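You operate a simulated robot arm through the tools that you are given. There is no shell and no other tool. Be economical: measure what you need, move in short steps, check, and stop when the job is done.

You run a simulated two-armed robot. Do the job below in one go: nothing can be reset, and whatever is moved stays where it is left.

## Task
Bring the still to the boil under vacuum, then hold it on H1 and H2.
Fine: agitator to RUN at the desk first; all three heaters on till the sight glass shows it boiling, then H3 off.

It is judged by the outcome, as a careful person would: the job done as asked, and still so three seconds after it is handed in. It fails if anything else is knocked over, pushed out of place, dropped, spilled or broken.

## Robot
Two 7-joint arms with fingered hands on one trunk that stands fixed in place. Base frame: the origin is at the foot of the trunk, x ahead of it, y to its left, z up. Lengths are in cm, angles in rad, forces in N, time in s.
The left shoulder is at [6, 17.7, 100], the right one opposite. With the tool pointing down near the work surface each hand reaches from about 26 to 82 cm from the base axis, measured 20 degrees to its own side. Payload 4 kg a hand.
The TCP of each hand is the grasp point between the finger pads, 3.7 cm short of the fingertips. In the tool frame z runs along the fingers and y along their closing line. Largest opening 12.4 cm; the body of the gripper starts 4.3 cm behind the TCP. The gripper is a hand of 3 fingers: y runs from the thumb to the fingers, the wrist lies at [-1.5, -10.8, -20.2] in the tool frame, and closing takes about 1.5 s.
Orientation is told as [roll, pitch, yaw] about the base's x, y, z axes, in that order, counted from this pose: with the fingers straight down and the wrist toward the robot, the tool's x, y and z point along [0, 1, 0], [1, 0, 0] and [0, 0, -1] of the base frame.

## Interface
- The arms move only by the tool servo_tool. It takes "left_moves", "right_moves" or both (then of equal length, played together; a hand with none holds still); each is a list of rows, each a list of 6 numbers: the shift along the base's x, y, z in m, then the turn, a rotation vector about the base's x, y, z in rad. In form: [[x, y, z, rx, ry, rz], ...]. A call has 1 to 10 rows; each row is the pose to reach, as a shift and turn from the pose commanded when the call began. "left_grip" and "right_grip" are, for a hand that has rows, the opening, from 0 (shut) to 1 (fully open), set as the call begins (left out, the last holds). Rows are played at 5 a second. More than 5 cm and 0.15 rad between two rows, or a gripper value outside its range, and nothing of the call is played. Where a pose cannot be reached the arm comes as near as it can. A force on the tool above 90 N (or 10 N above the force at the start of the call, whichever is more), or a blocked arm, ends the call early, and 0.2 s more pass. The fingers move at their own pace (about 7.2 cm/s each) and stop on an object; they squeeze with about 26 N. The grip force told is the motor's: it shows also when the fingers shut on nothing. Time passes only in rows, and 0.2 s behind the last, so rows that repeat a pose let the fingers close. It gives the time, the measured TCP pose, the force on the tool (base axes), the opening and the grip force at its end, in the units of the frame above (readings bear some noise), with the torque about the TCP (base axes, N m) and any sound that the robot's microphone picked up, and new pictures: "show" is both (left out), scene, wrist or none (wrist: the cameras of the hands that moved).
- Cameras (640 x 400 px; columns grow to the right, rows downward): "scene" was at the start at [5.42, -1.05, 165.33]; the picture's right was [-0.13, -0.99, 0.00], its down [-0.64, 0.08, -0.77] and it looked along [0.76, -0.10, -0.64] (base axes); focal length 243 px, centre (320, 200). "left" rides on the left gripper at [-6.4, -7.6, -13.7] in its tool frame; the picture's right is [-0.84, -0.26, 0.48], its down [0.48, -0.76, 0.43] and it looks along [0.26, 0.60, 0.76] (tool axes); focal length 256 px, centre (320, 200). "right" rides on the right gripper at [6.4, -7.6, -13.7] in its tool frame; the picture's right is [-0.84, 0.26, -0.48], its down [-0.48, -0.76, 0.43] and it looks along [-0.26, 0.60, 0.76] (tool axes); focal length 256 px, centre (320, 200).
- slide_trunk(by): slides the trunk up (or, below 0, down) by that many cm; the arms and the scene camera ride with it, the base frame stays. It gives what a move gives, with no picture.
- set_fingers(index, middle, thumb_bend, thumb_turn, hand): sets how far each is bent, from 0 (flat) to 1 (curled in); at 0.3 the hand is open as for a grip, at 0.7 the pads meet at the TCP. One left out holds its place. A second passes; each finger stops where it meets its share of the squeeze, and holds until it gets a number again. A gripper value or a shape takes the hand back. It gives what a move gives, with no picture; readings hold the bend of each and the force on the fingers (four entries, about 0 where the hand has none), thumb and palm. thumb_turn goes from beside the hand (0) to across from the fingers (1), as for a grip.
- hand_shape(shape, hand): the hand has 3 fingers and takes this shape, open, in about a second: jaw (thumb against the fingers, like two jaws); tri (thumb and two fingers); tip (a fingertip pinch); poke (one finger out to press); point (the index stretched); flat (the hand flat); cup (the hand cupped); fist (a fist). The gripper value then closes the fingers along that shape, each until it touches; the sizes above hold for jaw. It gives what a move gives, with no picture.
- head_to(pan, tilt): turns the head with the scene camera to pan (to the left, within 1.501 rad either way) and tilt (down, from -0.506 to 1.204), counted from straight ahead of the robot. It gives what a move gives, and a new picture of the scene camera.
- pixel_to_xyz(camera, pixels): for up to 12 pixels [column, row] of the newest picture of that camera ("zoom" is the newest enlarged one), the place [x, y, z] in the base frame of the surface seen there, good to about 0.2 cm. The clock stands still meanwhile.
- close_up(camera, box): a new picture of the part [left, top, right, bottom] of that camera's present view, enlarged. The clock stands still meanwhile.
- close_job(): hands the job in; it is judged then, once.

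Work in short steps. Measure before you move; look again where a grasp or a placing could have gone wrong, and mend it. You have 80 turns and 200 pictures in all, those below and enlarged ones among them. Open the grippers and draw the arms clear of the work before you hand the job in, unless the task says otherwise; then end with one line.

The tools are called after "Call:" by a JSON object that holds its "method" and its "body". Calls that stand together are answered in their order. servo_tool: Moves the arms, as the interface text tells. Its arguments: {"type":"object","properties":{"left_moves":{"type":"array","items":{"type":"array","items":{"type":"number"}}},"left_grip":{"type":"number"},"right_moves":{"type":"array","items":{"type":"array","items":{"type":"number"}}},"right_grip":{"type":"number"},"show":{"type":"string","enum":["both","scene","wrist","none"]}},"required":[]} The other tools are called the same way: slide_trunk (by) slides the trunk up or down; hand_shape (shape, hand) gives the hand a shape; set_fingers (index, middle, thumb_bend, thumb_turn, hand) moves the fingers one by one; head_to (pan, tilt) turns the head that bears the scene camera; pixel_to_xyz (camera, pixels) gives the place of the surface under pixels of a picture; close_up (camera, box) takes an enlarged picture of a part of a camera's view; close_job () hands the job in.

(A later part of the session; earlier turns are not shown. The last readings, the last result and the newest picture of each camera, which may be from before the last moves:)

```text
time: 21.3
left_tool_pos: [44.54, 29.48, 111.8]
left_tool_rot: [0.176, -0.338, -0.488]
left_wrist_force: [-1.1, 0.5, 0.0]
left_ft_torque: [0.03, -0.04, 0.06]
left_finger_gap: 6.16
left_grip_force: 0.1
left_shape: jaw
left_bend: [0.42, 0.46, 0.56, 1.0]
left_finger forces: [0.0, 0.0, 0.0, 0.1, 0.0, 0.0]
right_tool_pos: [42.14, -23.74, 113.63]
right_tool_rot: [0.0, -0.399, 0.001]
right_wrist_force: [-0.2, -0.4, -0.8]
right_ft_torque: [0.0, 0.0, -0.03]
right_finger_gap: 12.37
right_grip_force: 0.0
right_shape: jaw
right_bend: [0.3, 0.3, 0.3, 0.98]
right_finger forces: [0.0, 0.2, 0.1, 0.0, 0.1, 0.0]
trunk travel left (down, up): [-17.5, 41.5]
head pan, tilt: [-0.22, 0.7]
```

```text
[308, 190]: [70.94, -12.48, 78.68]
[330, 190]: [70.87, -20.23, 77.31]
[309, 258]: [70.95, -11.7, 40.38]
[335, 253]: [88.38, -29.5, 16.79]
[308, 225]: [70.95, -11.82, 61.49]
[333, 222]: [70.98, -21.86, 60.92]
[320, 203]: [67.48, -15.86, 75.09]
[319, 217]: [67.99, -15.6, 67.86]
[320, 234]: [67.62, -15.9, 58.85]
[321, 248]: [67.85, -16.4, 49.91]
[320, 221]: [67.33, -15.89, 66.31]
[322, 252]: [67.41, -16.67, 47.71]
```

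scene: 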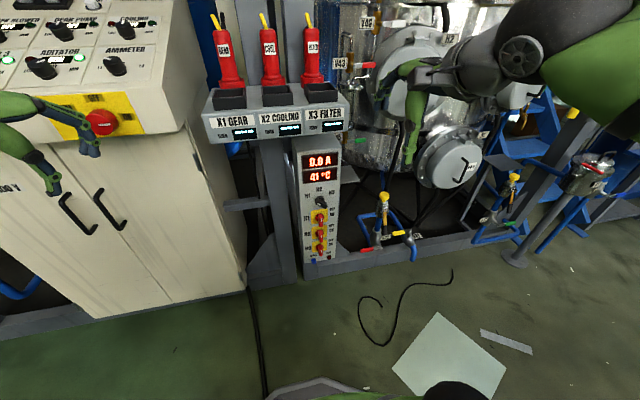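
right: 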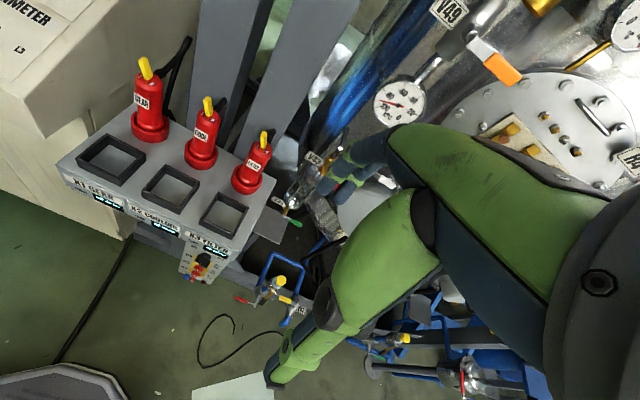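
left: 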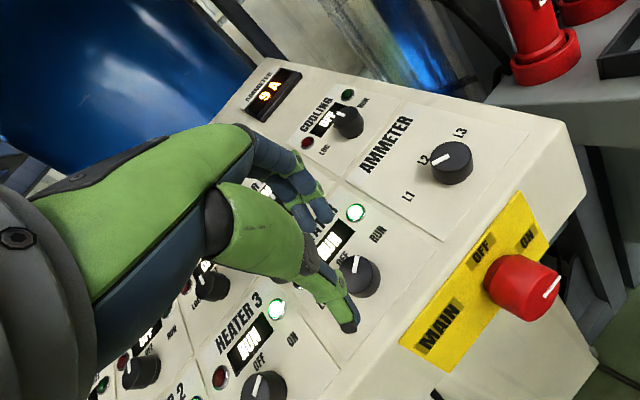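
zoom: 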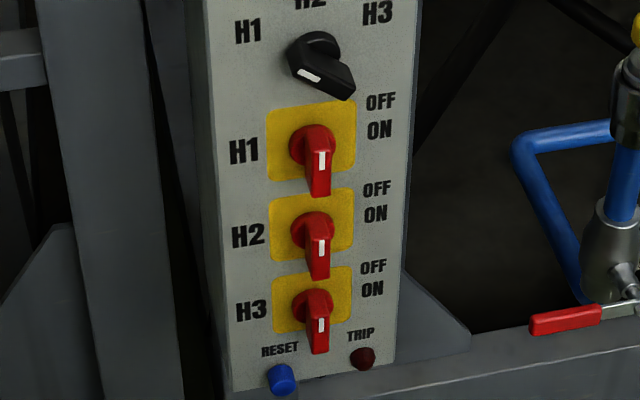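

The handles' marks point up (OFF); ON is to the right, so each needs a 90° clockwise turn. Face is at x≈71, handles stick out to x≈67.4 at z≈67, 58, 49. I bring the right hand down and pitch it to point forward.

Call:
{"method": "servo_tool", "body": {"right_moves": [[0.01, 0, -0.046, 0, -0.12, 0], [0.02, 0.0, -0.092, 0, -0.24, 0], [0.03, 0.0, -0.138, 0, -0.36, 0], [0.04, 0.0, -0.184, 0, -0.48, 0], [0.05, 0.0, -0.23, 0, -0.6, 0], [0.06, 0.0, -0.276, 0, -0.72, 0], [0.07, 0.0, -0.322, 0, -0.84, 0], [0.08, 0.0, -0.368, 0, -0.96, 0], [0.09, 0.0, -0.414, 0, -1.08, 0], [0.1, 0, -0.45, 0, -1.171, 0]], "show": "none", "right_grip": 0.5}}

Call:
{"method": "servo_tool", "body": {"right_moves": [[0, 0, 0, -0.145, 0, 0], [0, 0.0, 0, -0.29, 0, 0], [0, 0.0, 0, -0.435, 0, 0], [0, 0.0, 0, -0.58, 0, 0], [0, 0.0, 0, -0.725, 0, 0], [0, 0.0, 0, -0.87, 0, 0], [0, 0.0, 0, -1.015, 0, 0], [0, 0.0, 0, -1.16, 0, 0], [0, 0.0, 0, -1.305, 0, 0], [0, 0, 0, -1.45, 0, 0]]}}

```text
time: 23.5
left_tool_pos: [44.46, 29.52, 111.89]
left_tool_rot: [0.176, -0.341, -0.488]
left_wrist_force: [-0.6, -0.5, 1.2]
left_ft_torque: [-0.05, -0.02, -0.01]
left_finger_gap: 6.16
left_grip_force: 0.1
left_shape: jaw
left_bend: [0.42, 0.46, 0.56, 1.0]
left_finger forces: [0.0, 0.0, 0.0, 0.0, 0.0, 0.0]
right_tool_pos: [57.25, -20.69, 75.33]
right_tool_rot: [0.515, -1.551, -0.532]
right_wrist_force: [0.9, 0.2, 0.6]
right_ft_torque: [0.01, 0.02, -0.02]
right_finger_gap: 6.21
right_grip_force: 0.0
right_shape: jaw
right_bend: [0.42, 0.46, 0.56, 1.0]
right_finger forces: [0.0, 0.0, 0.0, 0.0, 0.0, 0.0]
right hand out of reach, approached as far as the arm can: row 4, 5, 6, 7, 8, 9, 10
trunk travel left (down, up): [-17.5, 41.5]
head pan, tilt: [-0.22, 0.7]
```

```text
time: 25.7
left_tool_pos: [44.51, 29.39, 111.74]
left_tool_rot: [0.175, -0.34, -0.489]
left_wrist_force: [1.2, -0.6, -0.9]
left_ft_torque: [0.02, -0.03, 0.02]
left_finger_gap: 6.18
left_grip_force: 0.0
left_shape: jaw
left_bend: [0.42, 0.46, 0.56, 1.0]
left_finger forces: [0.1, 0.0, 0.0, 0.0, 0.1, 0.0]
right_tool_pos: [59.9, -16.72, 77.01]
right_tool_rot: [-1.561, -0.115, 1.551]
right_wrist_force: [-0.1, 0.1, -0.3]
right_ft_torque: [-0.02, -0.03, 0.02]
right_finger_gap: 6.23
right_grip_force: 0.0
right_shape: jaw
right_bend: [0.42, 0.46, 0.56, 1.0]
right_finger forces: [0.0, 0.1, 0.0, 0.1, 0.1, 0.0]
right hand out of reach, approached as far as the arm can: row 1, 2, 3, 4, 5, 6, 7, 8, 9, 10
trunk travel left (down, up): [-17.5, 41.5]
head pan, tilt: [-0.22, 0.7]
```

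scene: 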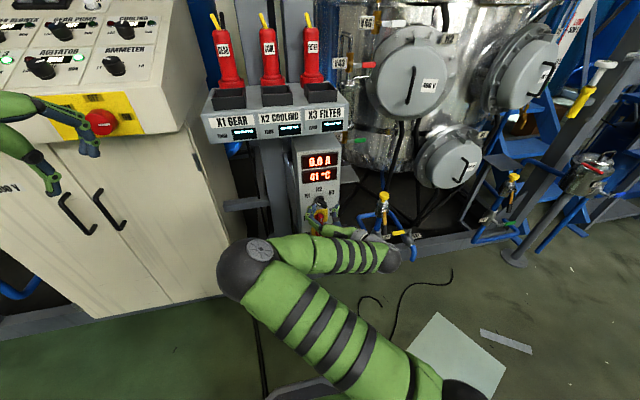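
right: 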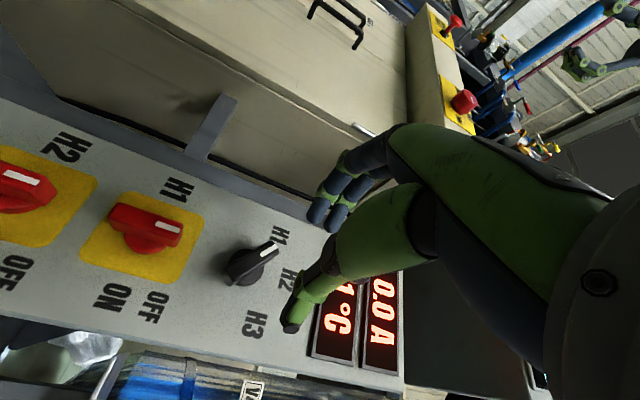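

The right camera shows H1's handle at (145,228) with the mark at the panel-up end. I zoom for details and measure its geometry.

Call:
{"method": "close_up", "body": {"camera": "right", "box": [0, 130, 300, 340]}}

Call:
{"method": "pixel_to_xyz", "body": {"camera": "right", "pixels": [[112, 212], [180, 233], [165, 226], [145, 245], [135, 218], [250, 265], [200, 290], [10, 180], [40, 185], [100, 175], [190, 210], [20, 195]]}}

```text
1.90 times, centred on (150, 235) of right
```

zoom: 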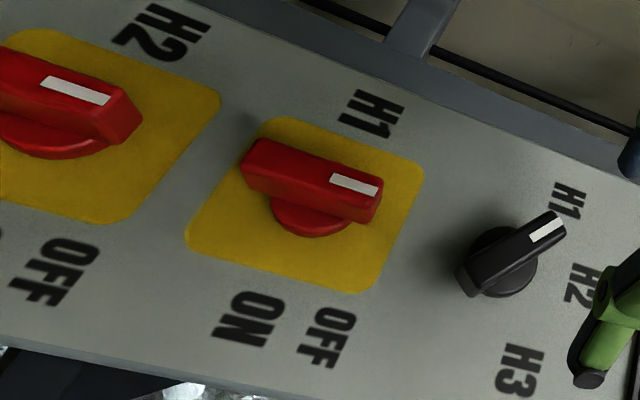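

```text
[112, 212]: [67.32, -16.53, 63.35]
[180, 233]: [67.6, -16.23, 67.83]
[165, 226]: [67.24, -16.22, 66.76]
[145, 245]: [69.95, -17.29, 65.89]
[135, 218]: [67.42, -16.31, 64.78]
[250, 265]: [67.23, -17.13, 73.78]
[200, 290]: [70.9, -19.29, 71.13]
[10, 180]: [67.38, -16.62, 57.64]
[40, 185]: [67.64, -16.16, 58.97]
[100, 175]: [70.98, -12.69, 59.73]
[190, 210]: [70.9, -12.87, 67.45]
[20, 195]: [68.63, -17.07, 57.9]
```

H1 bar: z 63.3–67.9, y≈-16.3, outer face x≈67.3. The last poses were clamped, so I test with a tiny move what the commanded base is.

Call:
{"method": "servo_tool", "body": {"right_moves": [[0.0, 0.01, -0.02, 0, 0, 0], [0.0, 0.01, -0.02, 0, 0, 0]], "show": "none"}}

```text
time: 26.3
left_tool_pos: [44.51, 29.36, 111.78]
left_tool_rot: [0.176, -0.342, -0.489]
left_wrist_force: [0.0, 0.4, -0.5]
left_ft_torque: [0.0, -0.03, 0.02]
left_finger_gap: 6.17
left_grip_force: 0.1
left_shape: jaw
left_bend: [0.42, 0.46, 0.56, 1.0]
left_finger forces: [0.0, 0.0, 0.0, 0.0, 0.0, 0.0]
right_tool_pos: [59.85, -15.67, 75.02]
right_tool_rot: [-1.572, -0.12, 1.57]
right_wrist_force: [-0.9, 0.5, 0.0]
right_ft_torque: [-0.01, 0.0, -0.02]
right_finger_gap: 6.19
right_grip_force: 0.0
right_shape: jaw
right_bend: [0.42, 0.46, 0.56, 1.0]
right_finger forces: [0.1, 0.0, 0.0, 0.1, 0.1, 0.0]
trunk travel left (down, up): [-17.5, 41.5]
head pan, tilt: [-0.22, 0.7]
```

Commanded pose follows the actual one. I go down to z≈65.6 in front of H1 and square the hand.

Call:
{"method": "servo_tool", "body": {"right_moves": [[0.0, -0.003, -0.045, -0.06, 0, 0], [0.0, -0.006, -0.094, -0.12, 0, 0], [0.0, -0.006, -0.094, -0.12, 0, 0]]}}

Call:
{"method": "close_up", "body": {"camera": "scene", "box": [290, 140, 350, 270]}}

```text
time: 27.1
left_tool_pos: [44.42, 29.52, 111.69]
left_tool_rot: [0.176, -0.341, -0.489]
left_wrist_force: [-0.7, -0.3, -0.4]
left_ft_torque: [0.0, 0.02, 0.0]
left_finger_gap: 6.18
left_grip_force: 0.1
left_shape: jaw
left_bend: [0.42, 0.46, 0.56, 1.0]
left_finger forces: [0.1, 0.1, 0.0, 0.0, 0.0, 0.0]
right_tool_pos: [59.39, -14.86, 67.23]
right_tool_rot: [-1.567, 0.001, 1.567]
right_wrist_force: [0.3, 0.2, 0.0]
right_ft_torque: [0.0, -0.01, 0.01]
right_finger_gap: 6.21
right_grip_force: 0.0
right_shape: jaw
right_bend: [0.42, 0.46, 0.56, 1.0]
right_finger forces: [0.1, 0.0, 0.0, 0.0, 0.0, 0.1]
right hand out of reach, approached as far as the arm can: row 1, 2, 3
trunk travel left (down, up): [-17.5, 41.5]
head pan, tilt: [-0.22, 0.7]
```

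scene: 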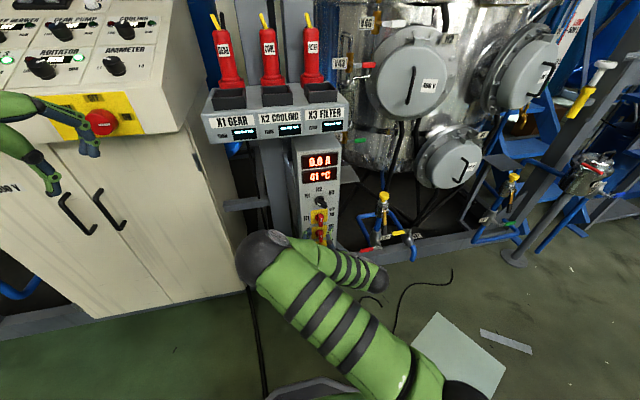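
right: 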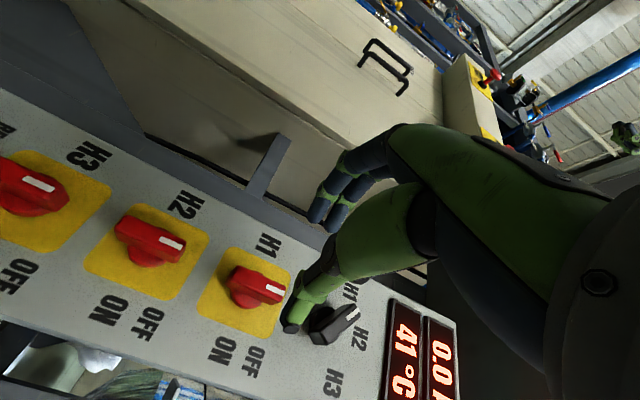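

```text
3.08 times, centred on (320, 205) of scene
```

zoom: 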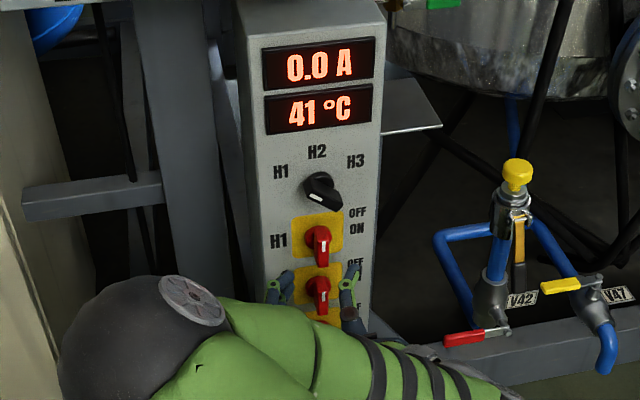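

The arm is folded too near; moving a little forward resolves that. I move to (62.5,-16.3,65.6), tips still short of the handle.

Call:
{"method": "servo_tool", "body": {"right_moves": [[0.02, -0.008, -0.005, 0, 0, 0], [0.031, -0.0145, -0.016, 0, 0, 0], [0.031, -0.0145, -0.016, 0, 0, 0]]}}

Call:
{"method": "close_up", "body": {"camera": "right", "box": [200, 180, 420, 380]}}

Call:
{"method": "close_up", "body": {"camera": "scene", "box": [290, 140, 350, 270]}}

```text
time: 27.9
left_tool_pos: [44.39, 29.45, 111.78]
left_tool_rot: [0.175, -0.341, -0.489]
left_wrist_force: [-0.3, 0.4, 0.0]
left_ft_torque: [-0.01, -0.02, 0.01]
left_finger_gap: 6.15
left_grip_force: 0.1
left_shape: jaw
left_bend: [0.42, 0.46, 0.56, 1.0]
left_finger forces: [0.1, 0.1, 0.0, 0.0, 0.0, 0.0]
right_tool_pos: [62.09, -14.26, 67.49]
right_tool_rot: [-1.57, 0.0, 1.568]
right_wrist_force: [0.8, 0.8, -0.8]
right_ft_torque: [0.01, 0.01, -0.04]
right_finger_gap: 6.22
right_grip_force: 0.0
right_shape: jaw
right_bend: [0.42, 0.46, 0.56, 1.0]
right_finger forces: [0.1, 0.1, 0.0, 0.1, 0.0, 0.0]
right hand out of reach, approached as far as the arm can: row 1, 2, 3
trunk travel left (down, up): [-17.5, 41.5]
head pan, tilt: [-0.22, 0.7]
```

scene: 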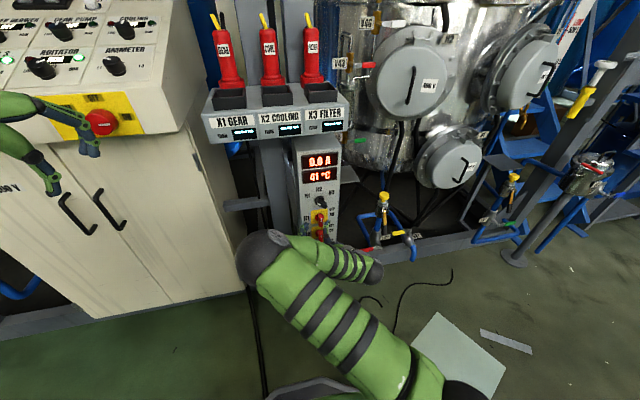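
right: 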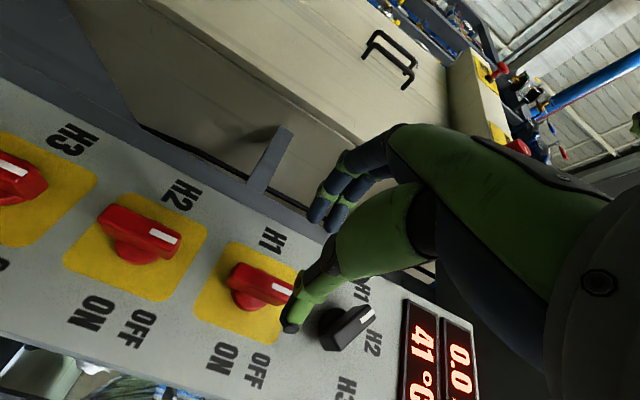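

```text
2.00 times, centred on (310, 280) of right
```

zoom: 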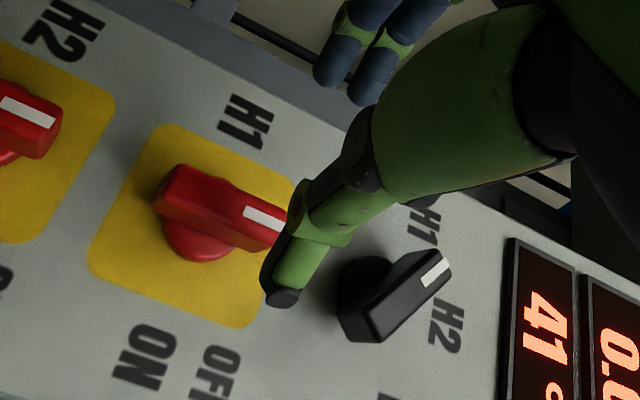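

```text
3.08 times, centred on (320, 205) of scene
```

zoom: 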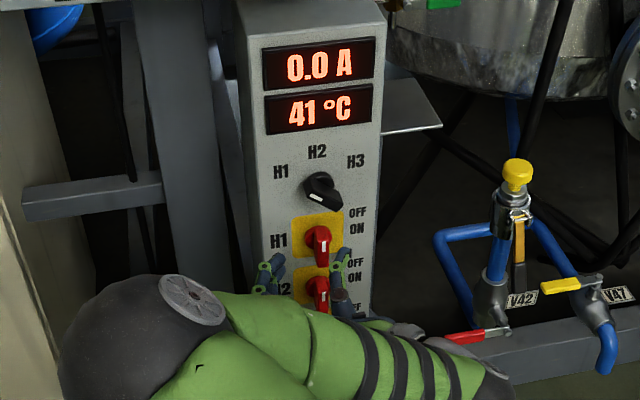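

The arm is too folded with the shoulder this low. I raise the trunk 12 cm (hand to z≈79, still under the rack), then go back down to H1 level.

Call:
{"method": "slide_trunk", "body": {"by": 12}}

Call:
{"method": "servo_tool", "body": {"right_moves": [[0.0, -0.01, -0.045, 0, 0, 0], [0.0, -0.02, -0.09, 0, 0, 0], [0.003, -0.02, -0.139, 0, 0, 0], [0.003, -0.02, -0.139, 0, 0, 0]], "show": "none"}}

Call:
{"method": "slide_trunk", "body": {"by": 12}}

```text
time: 29.4
left_tool_pos: [44.54, 29.47, 123.7]
left_tool_rot: [0.175, -0.339, -0.488]
left_wrist_force: [0.1, 0.1, 0.3]
left_ft_torque: [0.0, -0.02, 0.0]
left_finger_gap: 6.17
left_grip_force: 0.1
left_shape: jaw
left_bend: [0.42, 0.46, 0.56, 1.0]
left_finger forces: [0.0, 0.0, 0.0, 0.0, 0.0, 0.0]
right_tool_pos: [62.0, -14.26, 79.43]
right_tool_rot: [-1.568, 0.0, 1.567]
right_wrist_force: [0.9, 0.3, 0.5]
right_ft_torque: [-0.02, -0.02, 0.0]
right_finger_gap: 6.23
right_grip_force: 0.0
right_shape: jaw
right_bend: [0.42, 0.46, 0.56, 1.0]
right_finger forces: [0.0, 0.0, 0.0, 0.1, 0.0, 0.0]
trunk travel left (down, up): [-29.5, 29.5]
head pan, tilt: [-0.22, 0.7]
```

```text
time: 30.4
left_tool_pos: [44.54, 29.43, 123.85]
left_tool_rot: [0.176, -0.34, -0.488]
left_wrist_force: [0.1, -0.8, -0.2]
left_ft_torque: [-0.02, 0.0, 0.01]
left_finger_gap: 6.16
left_grip_force: 0.0
left_shape: jaw
left_bend: [0.42, 0.46, 0.56, 1.0]
left_finger forces: [0.1, 0.0, 0.1, 0.0, 0.0, 0.0]
right_tool_pos: [60.6, -10.17, 75.3]
right_tool_rot: [-1.57, 0.0, 1.568]
right_wrist_force: [1.1, -0.2, -0.7]
right_ft_torque: [-0.02, 0.01, -0.04]
right_finger_gap: 6.24
right_grip_force: 0.1
right_shape: jaw
right_bend: [0.42, 0.46, 0.56, 1.0]
right_finger forces: [0.0, 0.0, 0.0, 0.1, 0.0, 0.0]
right hand out of reach, approached as far as the arm can: row 1, 2, 3, 4
trunk travel left (down, up): [-29.5, 29.5]
head pan, tilt: [-0.22, 0.7]
```

```text
time: 31.9
left_tool_pos: [44.48, 29.39, 135.85]
left_tool_rot: [0.177, -0.34, -0.489]
left_wrist_force: [0.3, 0.0, 1.0]
left_ft_torque: [0.0, 0.01, 0.02]
left_finger_gap: 6.17
left_grip_force: 0.1
left_shape: jaw
left_bend: [0.42, 0.46, 0.56, 1.0]
left_finger forces: [0.0, 0.0, 0.0, 0.1, 0.0, 0.0]
right_tool_pos: [60.75, -10.24, 87.15]
right_tool_rot: [-1.569, 0.001, 1.568]
right_wrist_force: [0.8, -0.1, 1.1]
right_ft_torque: [0.01, 0.01, -0.02]
right_finger_gap: 6.19
right_grip_force: 0.0
right_shape: jaw
right_bend: [0.42, 0.46, 0.56, 1.0]
right_finger forces: [0.0, 0.1, 0.1, 0.0, 0.0, 0.0]
trunk travel left (down, up): [-41.5, 17.5]
head pan, tilt: [-0.22, 0.7]
```

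That roll runs into a joint limit, so gripping sideways isn't workable. I unroll the hand to the natural pose while drawing it back, and will push the handle with a finger instead.

Call:
{"method": "servo_tool", "body": {"right_moves": [[-0.02, -0.01, -0.01, 0.145, 0, 0], [-0.03, -0.02, -0.02, 0.29, 0, 0], [-0.03, -0.03, -0.03, 0.435, 0, 0], [-0.03, -0.04, -0.04, 0.58, 0, 0], [-0.03, -0.05, -0.05, 0.725, 0, 0], [-0.03, -0.06, -0.06, 0.87, 0, 0], [-0.03, -0.07, -0.07, 1.015, 0, 0], [-0.03, -0.08, -0.08, 1.16, 0, 0], [-0.03, -0.08, -0.09, 1.305, 0, 0], [-0.03, -0.08, -0.09, 1.45, 0, 0]]}}

```text
time: 34.1
left_tool_pos: [44.47, 29.44, 135.83]
left_tool_rot: [0.176, -0.339, -0.489]
left_wrist_force: [0.7, 0.5, 0.3]
left_ft_torque: [0.0, 0.0, 0.0]
left_finger_gap: 6.18
left_grip_force: 0.0
left_shape: jaw
left_bend: [0.42, 0.46, 0.56, 1.0]
left_finger forces: [0.0, 0.1, 0.0, 0.0, 0.0, 0.0]
right_tool_pos: [61.33, -11.64, 94.11]
right_tool_rot: [-1.261, -1.445, 1.247]
right_wrist_force: [0.7, 0.0, -0.3]
right_ft_torque: [0.0, 0.01, 0.0]
right_finger_gap: 6.18
right_grip_force: 0.0
right_shape: jaw
right_bend: [0.42, 0.46, 0.56, 1.0]
right_finger forces: [0.0, 0.1, 0.0, 0.0, 0.1, 0.1]
right hand out of reach, approached as far as the arm can: row 1, 2, 3, 4, 5, 6, 7, 8, 9, 10
trunk travel left (down, up): [-41.5, 17.5]
head pan, tilt: [-0.22, 0.7]
```

scene: 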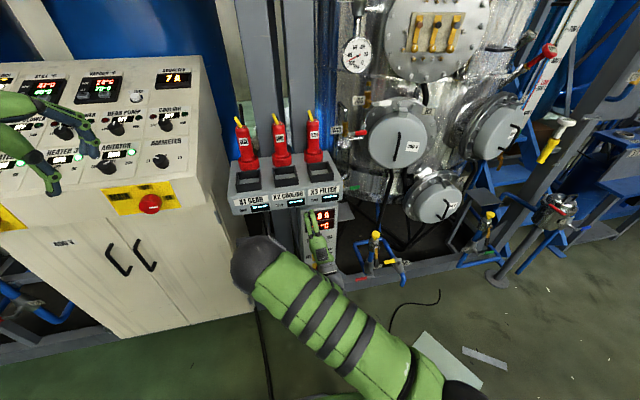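
right: 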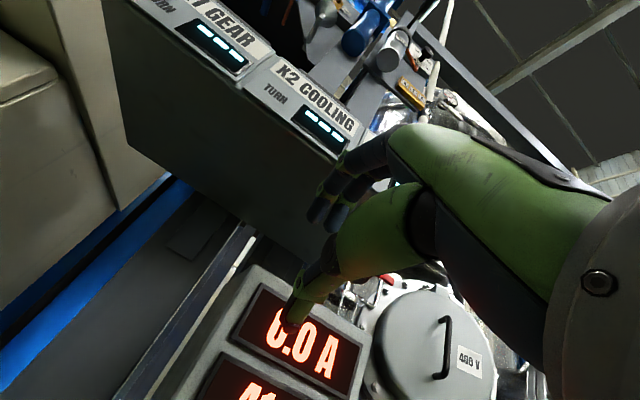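

The hand drifted up near the rack's underside. I back it away from the rack and tilt it back toward pointing down, which is its comfortable range.

Call:
{"method": "servo_tool", "body": {"right_moves": [[-0.02, -0.01, 0, 0.06, 0.1, 0], [-0.04, -0.02, 0, 0.12, 0.2, 0], [-0.06, -0.04, 0, 0.12, 0.32, 0], [-0.08, -0.06, 0, 0.12, 0.44, 0], [-0.1, -0.08, 0, 0.12, 0.56, 0], [-0.11, -0.1, 0.02, 0.12, 0.68, 0], [-0.11, -0.12, 0.05, 0.12, 0.77, 0], [-0.11, -0.12, 0.08, 0.12, 0.77, 0], [-0.11, -0.12, 0.1, 0.12, 0.77, 0]]}}

```text
time: 36.1
left_tool_pos: [44.46, 29.46, 135.8]
left_tool_rot: [0.177, -0.342, -0.491]
left_wrist_force: [0.4, 0.0, 0.4]
left_ft_torque: [0.01, -0.02, 0.0]
left_finger_gap: 6.15
left_grip_force: 0.1
left_shape: jaw
left_bend: [0.42, 0.46, 0.56, 1.0]
left_finger forces: [0.1, 0.0, 0.0, 0.1, 0.1, 0.1]
right_tool_pos: [56.56, -23.59, 105.77]
right_tool_rot: [0.033, -0.799, 0.02]
right_wrist_force: [-0.2, -0.1, 0.5]
right_ft_torque: [0.0, 0.0, 0.01]
right_finger_gap: 6.2
right_grip_force: 0.0
right_shape: jaw
right_bend: [0.42, 0.46, 0.56, 1.0]
right_finger forces: [0.0, 0.1, 0.0, 0.0, 0.0, 0.0]
right hand out of reach, approached as far as the arm can: row 4, 5, 6, 7, 8, 9
trunk travel left (down, up): [-41.5, 17.5]
head pan, tilt: [-0.22, 0.7]
```

scene: 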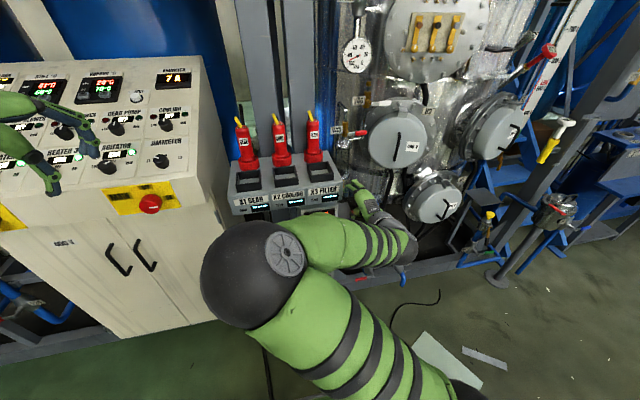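
right: 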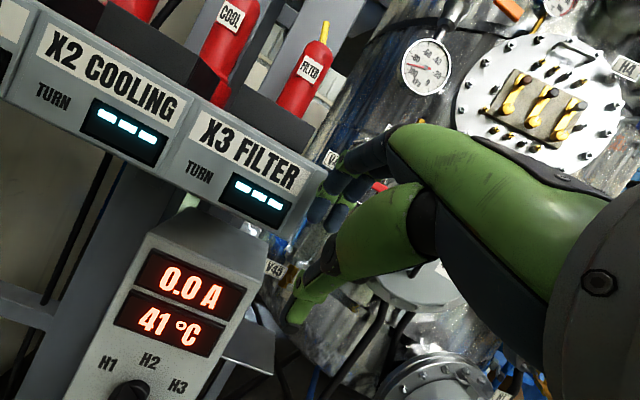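

The elbow has swung inside. I take the hand up and out to the right with the tool closer to vertical, to let the elbow swing back out.

Call:
{"method": "servo_tool", "body": {"right_moves": [[0, -0.02, 0.03, 0, 0.07, 0], [0, -0.05, 0.06, 0, 0.14, 0], [0, -0.08, 0.09, 0, 0.21, 0], [0, -0.11, 0.12, 0, 0.28, 0], [0, -0.14, 0.15, 0, 0.35, 0], [0, -0.17, 0.18, 0, 0.42, 0], [0, -0.2, 0.21, 0, 0.5, 0], [0, -0.22, 0.25, 0, 0.6, 0], [0, -0.24, 0.29, 0, 0.7, 0], [0, -0.24, 0.33, 0, 0.8, 0]]}}

```text
time: 38.3
left_tool_pos: [44.49, 28.84, 135.95]
left_tool_rot: [0.179, -0.338, -0.492]
left_wrist_force: [0.5, -1.4, 0.9]
left_ft_torque: [0.11, 0.0, 0.06]
left_finger_gap: 6.16
left_grip_force: 0.1
left_shape: jaw
left_bend: [0.42, 0.46, 0.56, 1.0]
left_finger forces: [0.0, 0.0, 0.0, 0.1, 0.1, 0.1]
right_tool_pos: [56.59, -48.02, 136.52]
right_tool_rot: [0.05, -0.052, 0.012]
right_wrist_force: [-0.1, -1.5, -0.6]
right_ft_torque: [0.11, -0.07, 0.05]
right_finger_gap: 6.19
right_grip_force: 0.1
right_shape: jaw
right_bend: [0.42, 0.46, 0.56, 1.0]
right_finger forces: [0.0, 0.1, 0.0, 0.0, 0.0, 0.0]
right hand out of reach, approached as far as the arm can: row 10
trunk travel left (down, up): [-41.5, 17.5]
head pan, tilt: [-0.22, 0.7]
```

scene: 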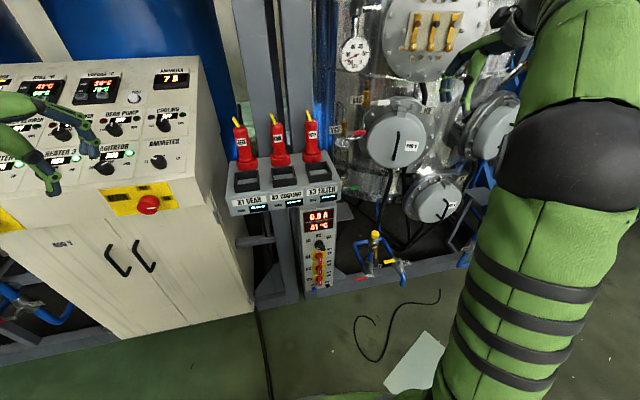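
right: 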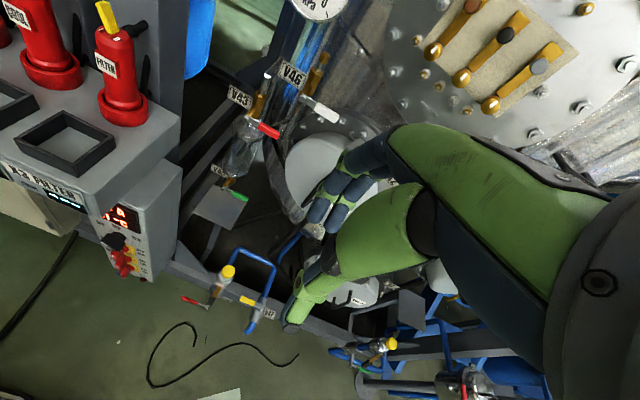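

The elbow is out again. I come down on the right side toward (58,-30,93), pitching gently to -0.7.

Call:
{"method": "servo_tool", "body": {"right_moves": [[0, 0.018, -0.043, 0, -0.065, 0], [0, 0.036, -0.086, 0, -0.13, 0], [0, 0.054, -0.129, 0, -0.2, 0], [0, 0.072, -0.172, 0, -0.26, 0], [0, 0.09, -0.215, 0, -0.325, 0], [0, 0.108, -0.258, 0, -0.39, 0], [0, 0.126, -0.301, 0, -0.455, 0], [0, 0.144, -0.344, 0, -0.52, 0], [0, 0.162, -0.387, 0, -0.585, 0], [0, 0.18, -0.43, 0, -0.65, 0]]}}

```text
time: 40.5
left_tool_pos: [44.7, 29.37, 135.68]
left_tool_rot: [0.177, -0.339, -0.49]
left_wrist_force: [-0.4, 0.0, -0.4]
left_ft_torque: [0.0, 0.0, -0.01]
left_finger_gap: 6.2
left_grip_force: 0.0
left_shape: jaw
left_bend: [0.42, 0.46, 0.56, 1.0]
left_finger forces: [0.0, 0.0, 0.0, 0.1, 0.0, 0.0]
right_tool_pos: [56.85, -29.52, 93.8]
right_tool_rot: [0.033, -0.699, 0.018]
right_wrist_force: [0.4, 0.8, 0.1]
right_ft_torque: [-0.01, 0.05, 0.01]
right_finger_gap: 6.21
right_grip_force: 0.0
right_shape: jaw
right_bend: [0.42, 0.46, 0.56, 1.0]
right_finger forces: [0.0, 0.0, 0.1, 0.0, 0.0, 0.0]
trunk travel left (down, up): [-41.5, 17.5]
head pan, tilt: [-0.22, 0.7]
```

scene: 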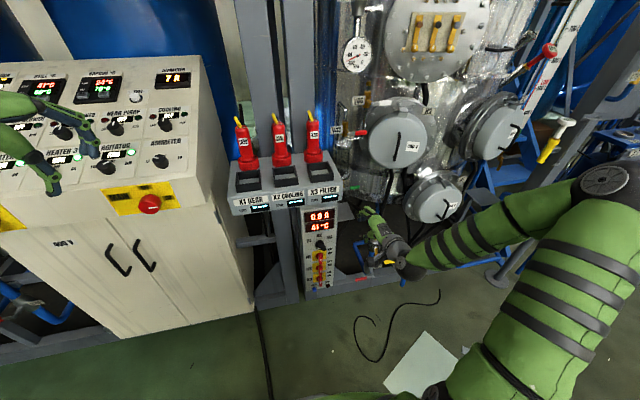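
right: 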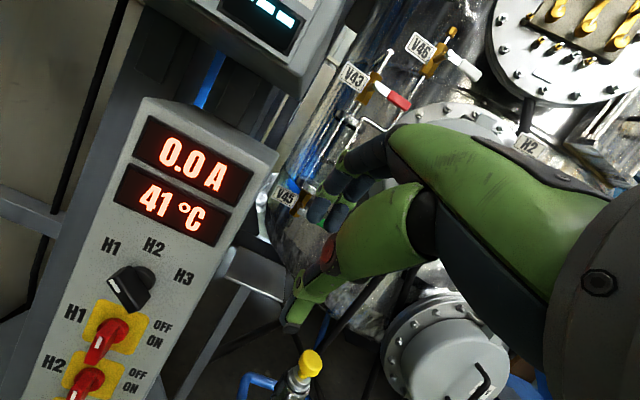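

Elbow-out works with no clamping. I continue down to about (58,-22,72) and pitch toward horizontal.

Call:
{"method": "servo_tool", "body": {"right_moves": [[0, 0.01, -0.03, 0, -0.11, 0], [0, 0.02, -0.06, 0, -0.22, 0], [0, 0.03, -0.09, 0, -0.33, 0], [0, 0.04, -0.12, 0, -0.44, 0], [0, 0.05, -0.15, 0, -0.55, 0], [0, 0.06, -0.18, 0, -0.66, 0], [0.0, 0.07, -0.2, 0, -0.77, 0], [0.0, 0.075, -0.215, 0, -0.87, 0]]}}

```text
time: 42.3
left_tool_pos: [44.56, 29.33, 135.74]
left_tool_rot: [0.177, -0.34, -0.488]
left_wrist_force: [0.2, 0.3, 0.4]
left_ft_torque: [0.0, 0.0, -0.02]
left_finger_gap: 6.18
left_grip_force: 0.1
left_shape: jaw
left_bend: [0.42, 0.46, 0.56, 1.0]
left_finger forces: [0.0, 0.0, 0.1, 0.0, 0.0, 0.0]
right_tool_pos: [56.52, -21.99, 72.32]
right_tool_rot: [-1.712, -1.556, 1.758]
right_wrist_force: [-0.2, 0.6, 0.2]
right_ft_torque: [0.0, 0.0, -0.01]
right_finger_gap: 6.2
right_grip_force: 0.1
right_shape: jaw
right_bend: [0.42, 0.46, 0.56, 1.0]
right_finger forces: [0.1, 0.1, 0.1, 0.1, 0.0, 0.0]
trunk travel left (down, up): [-41.5, 17.5]
head pan, tilt: [-0.22, 0.7]
```

scene: 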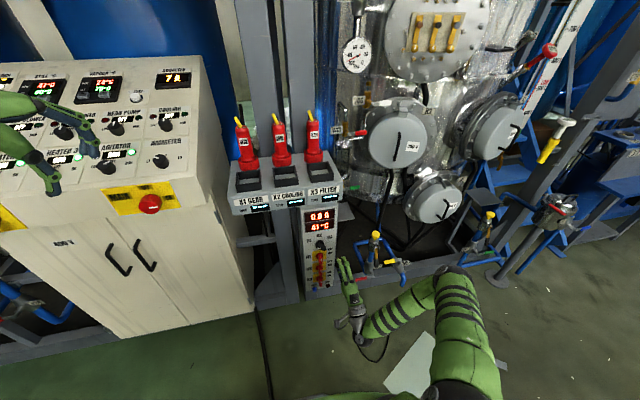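
right: 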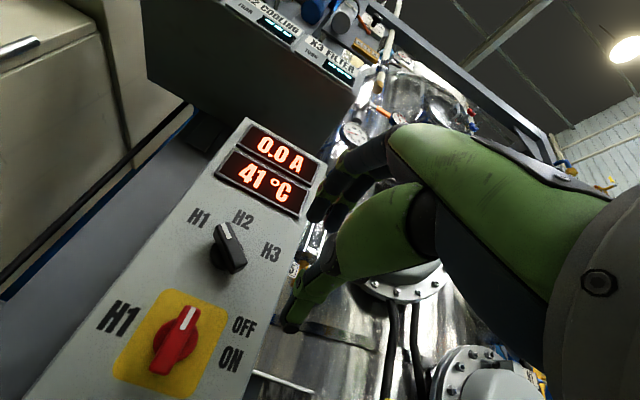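

Horizontal pose reached cleanly. Now I roll the hand -1.5 rad about x so that the jaws close sideways.

Call:
{"method": "servo_tool", "body": {"right_moves": [[0, 0, 0, -0.15, 0, 0], [0, 0.0, 0, -0.3, 0, 0], [0, 0.0, 0, -0.45, 0, 0], [0, 0.0, 0, -0.6, 0, 0], [0, 0.0, -0.01, -0.75, 0, 0], [0, 0.01, -0.02, -0.9, 0, 0], [0, 0.02, -0.03, -1.05, 0, 0], [0, 0.03, -0.04, -1.2, 0, 0], [0, 0.04, -0.05, -1.35, 0, 0], [0, 0.05, -0.06, -1.5, 0, 0]]}}

```text
time: 44.5
left_tool_pos: [44.48, 29.42, 135.66]
left_tool_rot: [0.177, -0.341, -0.488]
left_wrist_force: [0.0, 1.2, 0.2]
left_ft_torque: [0.02, -0.03, 0.0]
left_finger_gap: 6.19
left_grip_force: 0.1
left_shape: jaw
left_bend: [0.42, 0.46, 0.56, 1.0]
left_finger forces: [0.0, 0.0, 0.0, 0.0, 0.1, 0.1]
right_tool_pos: [56.57, -16.9, 66.3]
right_tool_rot: [-1.526, -0.056, 1.57]
right_wrist_force: [-0.4, -0.4, 0.2]
right_ft_torque: [0.01, -0.01, -0.03]
right_finger_gap: 6.21
right_grip_force: 0.1
right_shape: jaw
right_bend: [0.42, 0.46, 0.56, 1.0]
right_finger forces: [0.1, 0.0, 0.0, 0.0, 0.0, 0.1]
trunk travel left (down, up): [-41.5, 17.5]
head pan, tilt: [-0.22, 0.7]
```

scene: 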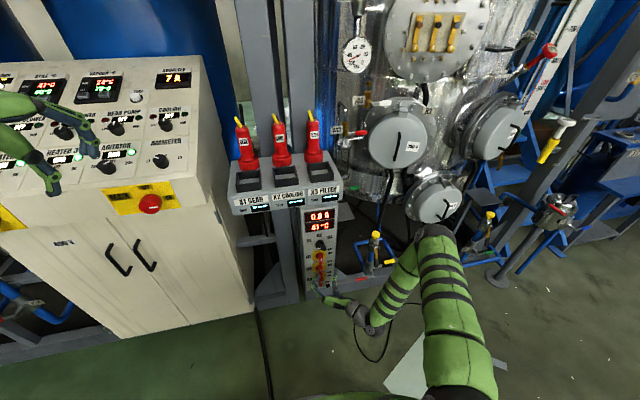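
right: 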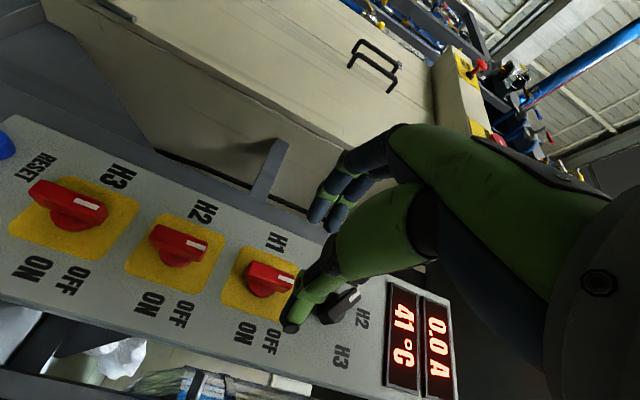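

Full reach now with jaws sideways at (56.6,-16.9,66.3). I measure all three handles and labels from this view.

Call:
{"method": "pixel_to_xyz", "body": {"camera": "right", "pixels": [[33, 188], [95, 212], [103, 217], [155, 230], [198, 245], [204, 250], [250, 267], [285, 279], [270, 293], [180, 262], [268, 345], [243, 332]]}}

Call:
{"method": "close_up", "body": {"camera": "right", "box": [0, 140, 360, 360]}}

```text
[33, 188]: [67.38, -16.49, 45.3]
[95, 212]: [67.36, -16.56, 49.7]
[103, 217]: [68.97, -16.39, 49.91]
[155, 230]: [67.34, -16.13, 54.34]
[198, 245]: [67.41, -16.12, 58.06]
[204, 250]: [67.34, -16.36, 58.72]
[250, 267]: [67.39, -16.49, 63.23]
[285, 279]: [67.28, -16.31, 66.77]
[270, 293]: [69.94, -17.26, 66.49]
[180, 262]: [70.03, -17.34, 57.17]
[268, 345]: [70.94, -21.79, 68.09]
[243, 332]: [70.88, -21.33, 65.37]
```

```text
1.78 times, centred on (180, 250) of right
```

zoom: 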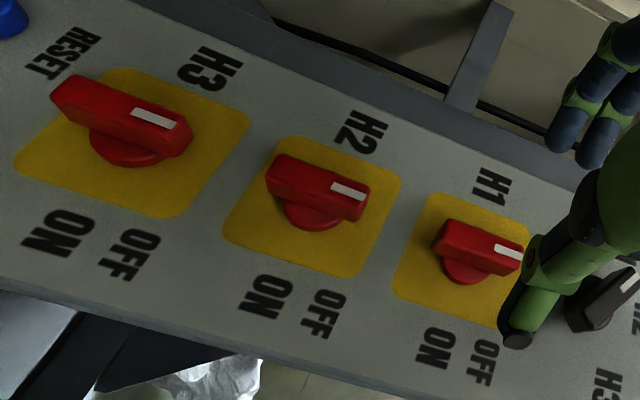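

Handle centres: H1 z≈65.6, H2≈56.6, H3≈47.6, y≈-16.3. I advance over H1 to TCP x≈66 and close the jaws.

Call:
{"method": "servo_tool", "body": {"right_moves": [[0.04, 0.006, -0.007, -0.05, 0, 0], [0.07, 0.006, -0.007, -0.05, 0, 0], [0.094, 0.006, -0.007, -0.05, 0, 0], [0.094, 0.006, -0.007, -0.05, 0, 0]], "show": "none"}}

Call:
{"method": "servo_tool", "body": {"right_moves": [[0, 0, 0, 0, 0, 0], [0, 0, 0, 0, 0, 0], [0, 0, 0, 0, 0, 0], [0, 0, 0, 0, 0, 0], [0, 0, 0, 0, 0, 0], [0, 0, 0, 0, 0, 0]], "right_grip": 0.0}}

Call:
{"method": "close_up", "body": {"camera": "scene", "box": [290, 200, 350, 300]}}

```text
time: 45.5
left_tool_pos: [44.5, 29.49, 135.85]
left_tool_rot: [0.177, -0.339, -0.489]
left_wrist_force: [-0.3, -0.9, 0.3]
left_ft_torque: [0.02, 0.03, -0.01]
left_finger_gap: 6.17
left_grip_force: 0.1
left_shape: jaw
left_bend: [0.42, 0.46, 0.56, 1.0]
left_finger forces: [0.1, 0.0, 0.1, 0.0, 0.1, 0.0]
right_tool_pos: [66.16, -16.47, 65.71]
right_tool_rot: [-1.523, -0.007, 1.571]
right_wrist_force: [0.2, -0.2, 1.0]
right_ft_torque: [-0.03, -0.02, 0.0]
right_finger_gap: 6.19
right_grip_force: 0.2
right_shape: jaw
right_bend: [0.42, 0.46, 0.56, 1.0]
right_finger forces: [0.0, 0.0, 0.1, 0.0, 0.0, 0.0]
trunk travel left (down, up): [-41.5, 17.5]
head pan, tilt: [-0.22, 0.7]
```

```text
time: 46.9
left_tool_pos: [44.44, 29.36, 135.78]
left_tool_rot: [0.176, -0.341, -0.488]
left_wrist_force: [-0.2, 0.1, -0.1]
left_ft_torque: [-0.03, -0.02, 0.03]
left_finger_gap: 6.15
left_grip_force: 0.0
left_shape: jaw
left_bend: [0.42, 0.46, 0.56, 1.0]
left_finger forces: [0.0, 0.0, 0.1, 0.0, 0.0, 0.0]
right_tool_pos: [66.02, -16.55, 65.93]
right_tool_rot: [-1.525, -0.011, 1.572]
right_wrist_force: [-2.0, -2.1, 0.4]
right_ft_torque: [0.02, -0.02, 0.26]
right_finger_gap: 1.89
right_grip_force: 26.3
right_shape: jaw
right_bend: [0.62, 0.63, 0.65, 1.0]
right_finger forces: [15.9, 9.0, 0.0, 0.0, 27.2, 0.0]
trunk travel left (down, up): [-41.5, 17.5]
head pan, tilt: [-0.22, 0.7]
```

scene: 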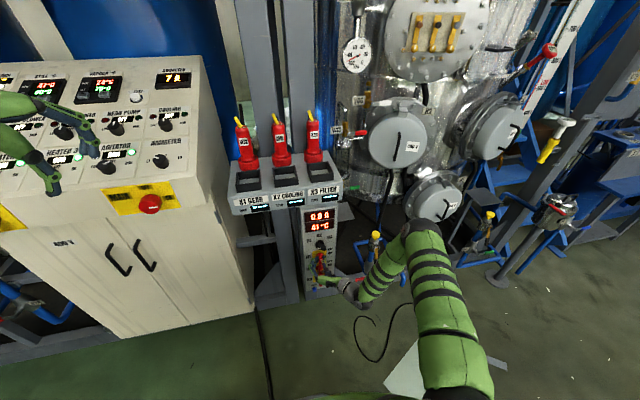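
right: 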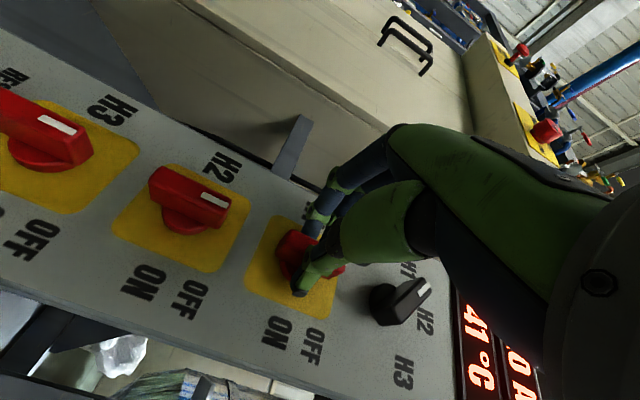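

```text
4.00 times, centred on (320, 250) of scene
```

zoom: 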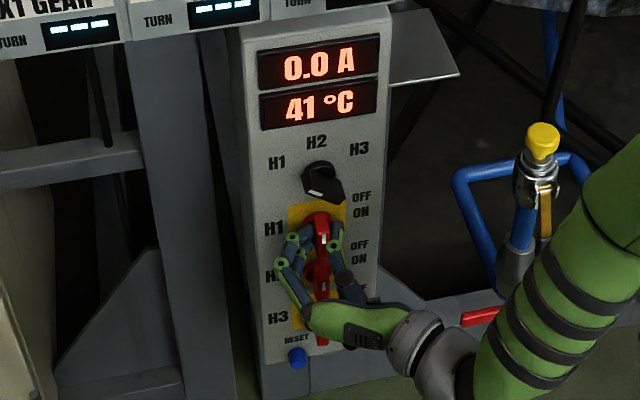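

The bar is gripped (gap 1.9 cm, 27 N). I turn clockwise (+x rotation) in steps to 1.5 rad.

Call:
{"method": "servo_tool", "body": {"right_moves": [[0, 0, 0, 0.145, 0, 0], [0, 0, 0, 0.29, 0, 0], [0, 0, 0, 0.435, 0, 0], [0, 0, 0, 0.58, 0, 0], [0, 0, 0, 0.725, 0, 0], [0, 0, 0, 0.87, 0, 0], [0, 0, 0, 1.02, 0, 0], [0, 0, 0, 1.17, 0, 0], [0, 0, 0, 1.32, 0, 0], [0, 0, 0, 1.47, 0, 0]]}}

Call:
{"method": "close_up", "body": {"camera": "right", "box": [120, 180, 400, 400]}}

Call:
{"method": "close_up", "body": {"camera": "scene", "box": [290, 200, 350, 300]}}

```text
time: 49.1
left_tool_pos: [44.59, 29.31, 135.87]
left_tool_rot: [0.176, -0.34, -0.49]
left_wrist_force: [0.1, 0.0, -0.9]
left_ft_torque: [0.01, -0.01, -0.02]
left_finger_gap: 6.18
left_grip_force: 0.0
left_shape: jaw
left_bend: [0.42, 0.46, 0.56, 1.0]
left_finger forces: [0.1, 0.0, 0.0, 0.0, 0.0, 0.0]
right_tool_pos: [65.99, -16.38, 65.61]
right_tool_rot: [-1.502, -1.482, 1.548]
right_wrist_force: [-11.6, -5.4, -21.3]
right_ft_torque: [-0.12, 0.17, -0.07]
right_finger_gap: 1.97
right_grip_force: 25.7
right_shape: jaw
right_bend: [0.64, 0.64, 0.63, 1.0]
right_finger forces: [11.4, 6.8, 0.0, 0.0, 44.0, 0.1]
trunk travel left (down, up): [-41.5, 17.5]
head pan, tilt: [-0.22, 0.7]
```

scene: 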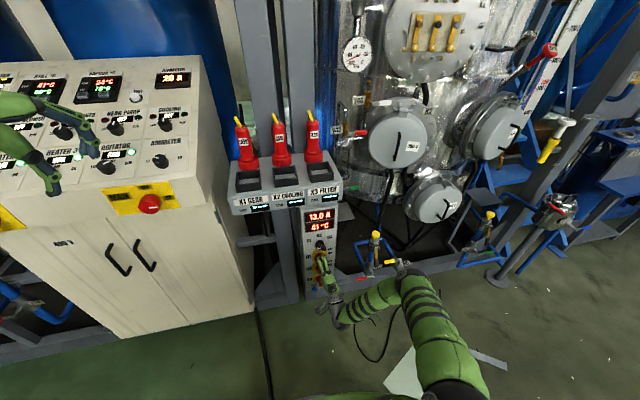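
right: 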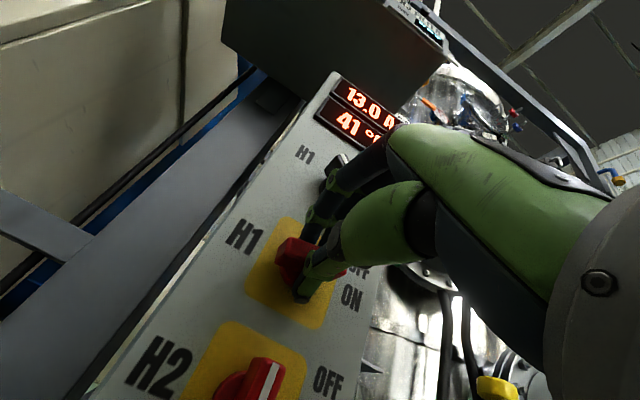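

```text
1.82 times, centred on (260, 290) of right
```

zoom: 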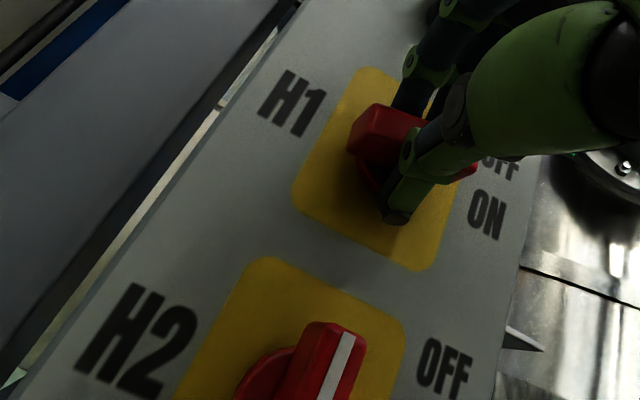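

```text
4.00 times, centred on (320, 250) of scene
```

zoom: 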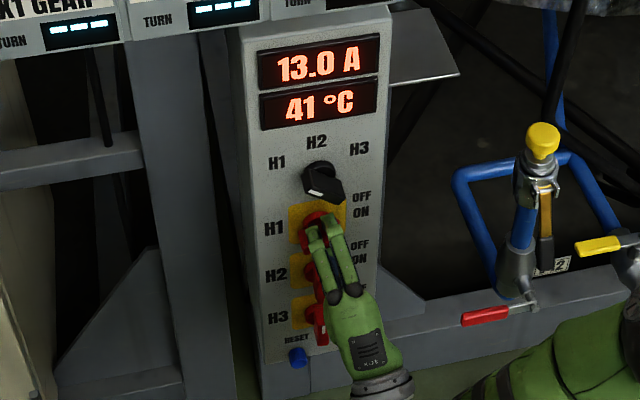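

H1 is ON: 13.0 A. I open, back out straight, then roll back while dropping to H2's level.

Call:
{"method": "servo_tool", "body": {"right_moves": [[0, 0, 0, 0, 0, 0], [0, 0, 0, 0, 0, 0], [0, 0, 0, 0, 0, 0], [-0.03, 0, 0, 0, 0, 0], [-0.06, 0, 0, 0, 0, 0]], "right_grip": 0.38, "show": "none"}}

Call:
{"method": "servo_tool", "body": {"right_moves": [[0, 0, -0.01, -0.147, 0, 0], [0, 0, -0.02, -0.294, 0, 0], [0, 0, -0.03, -0.441, 0, 0], [0, 0, -0.04, -0.588, 0, 0], [0, 0, -0.05, -0.735, 0, 0], [0, 0, -0.06, -0.882, 0, 0], [0, 0, -0.07, -1.03, 0, 0], [0, 0, -0.08, -1.177, 0, 0], [0, 0, -0.09, -1.324, 0, 0], [0, 0, -0.09, -1.47, 0, 0]]}}

```text
time: 50.3
left_tool_pos: [44.49, 29.43, 135.91]
left_tool_rot: [0.177, -0.341, -0.488]
left_wrist_force: [0.6, -0.9, -0.3]
left_ft_torque: [0.0, 0.02, 0.0]
left_finger_gap: 6.17
left_grip_force: 0.0
left_shape: jaw
left_bend: [0.42, 0.46, 0.56, 1.0]
left_finger forces: [0.1, 0.0, 0.0, 0.1, 0.0, 0.0]
right_tool_pos: [59.95, -16.51, 65.67]
right_tool_rot: [-1.537, -1.478, 1.582]
right_wrist_force: [-0.1, 0.0, 0.4]
right_ft_torque: [0.0, -0.03, -0.01]
right_finger_gap: 4.72
right_grip_force: 0.0
right_shape: jaw
right_bend: [0.48, 0.51, 0.59, 1.0]
right_finger forces: [0.0, 0.1, 0.1, 0.1, 0.1, 0.0]
trunk travel left (down, up): [-41.5, 17.5]
head pan, tilt: [-0.22, 0.7]
```

```text
time: 52.5
left_tool_pos: [44.49, 29.49, 135.74]
left_tool_rot: [0.176, -0.34, -0.489]
left_wrist_force: [-0.9, -0.4, -1.0]
left_ft_torque: [0.02, 0.02, 0.0]
left_finger_gap: 6.17
left_grip_force: 0.1
left_shape: jaw
left_bend: [0.42, 0.46, 0.56, 1.0]
left_finger forces: [0.0, 0.1, 0.0, 0.0, 0.0, 0.0]
right_tool_pos: [60.01, -16.43, 56.72]
right_tool_rot: [-1.526, -0.006, 1.572]
right_wrist_force: [0.4, 0.5, 0.4]
right_ft_torque: [-0.01, -0.01, -0.02]
right_finger_gap: 4.71
right_grip_force: 0.0
right_shape: jaw
right_bend: [0.48, 0.51, 0.59, 1.0]
right_finger forces: [0.0, 0.0, 0.0, 0.0, 0.0, 0.0]
trunk travel left (down, up): [-41.5, 17.5]
head pan, tilt: [-0.22, 0.7]
```

scene: 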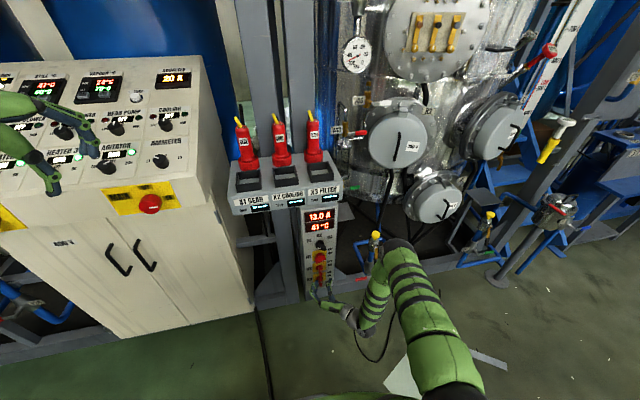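
right: 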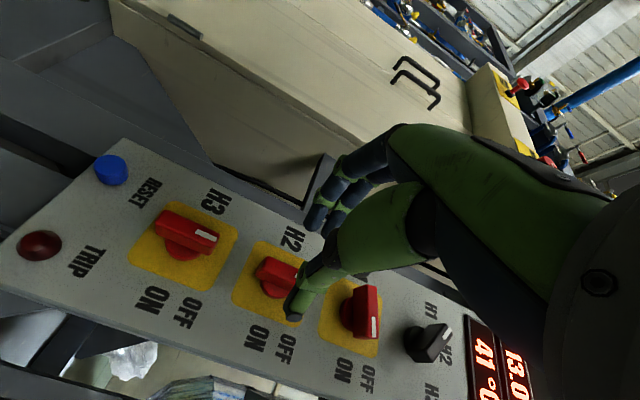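

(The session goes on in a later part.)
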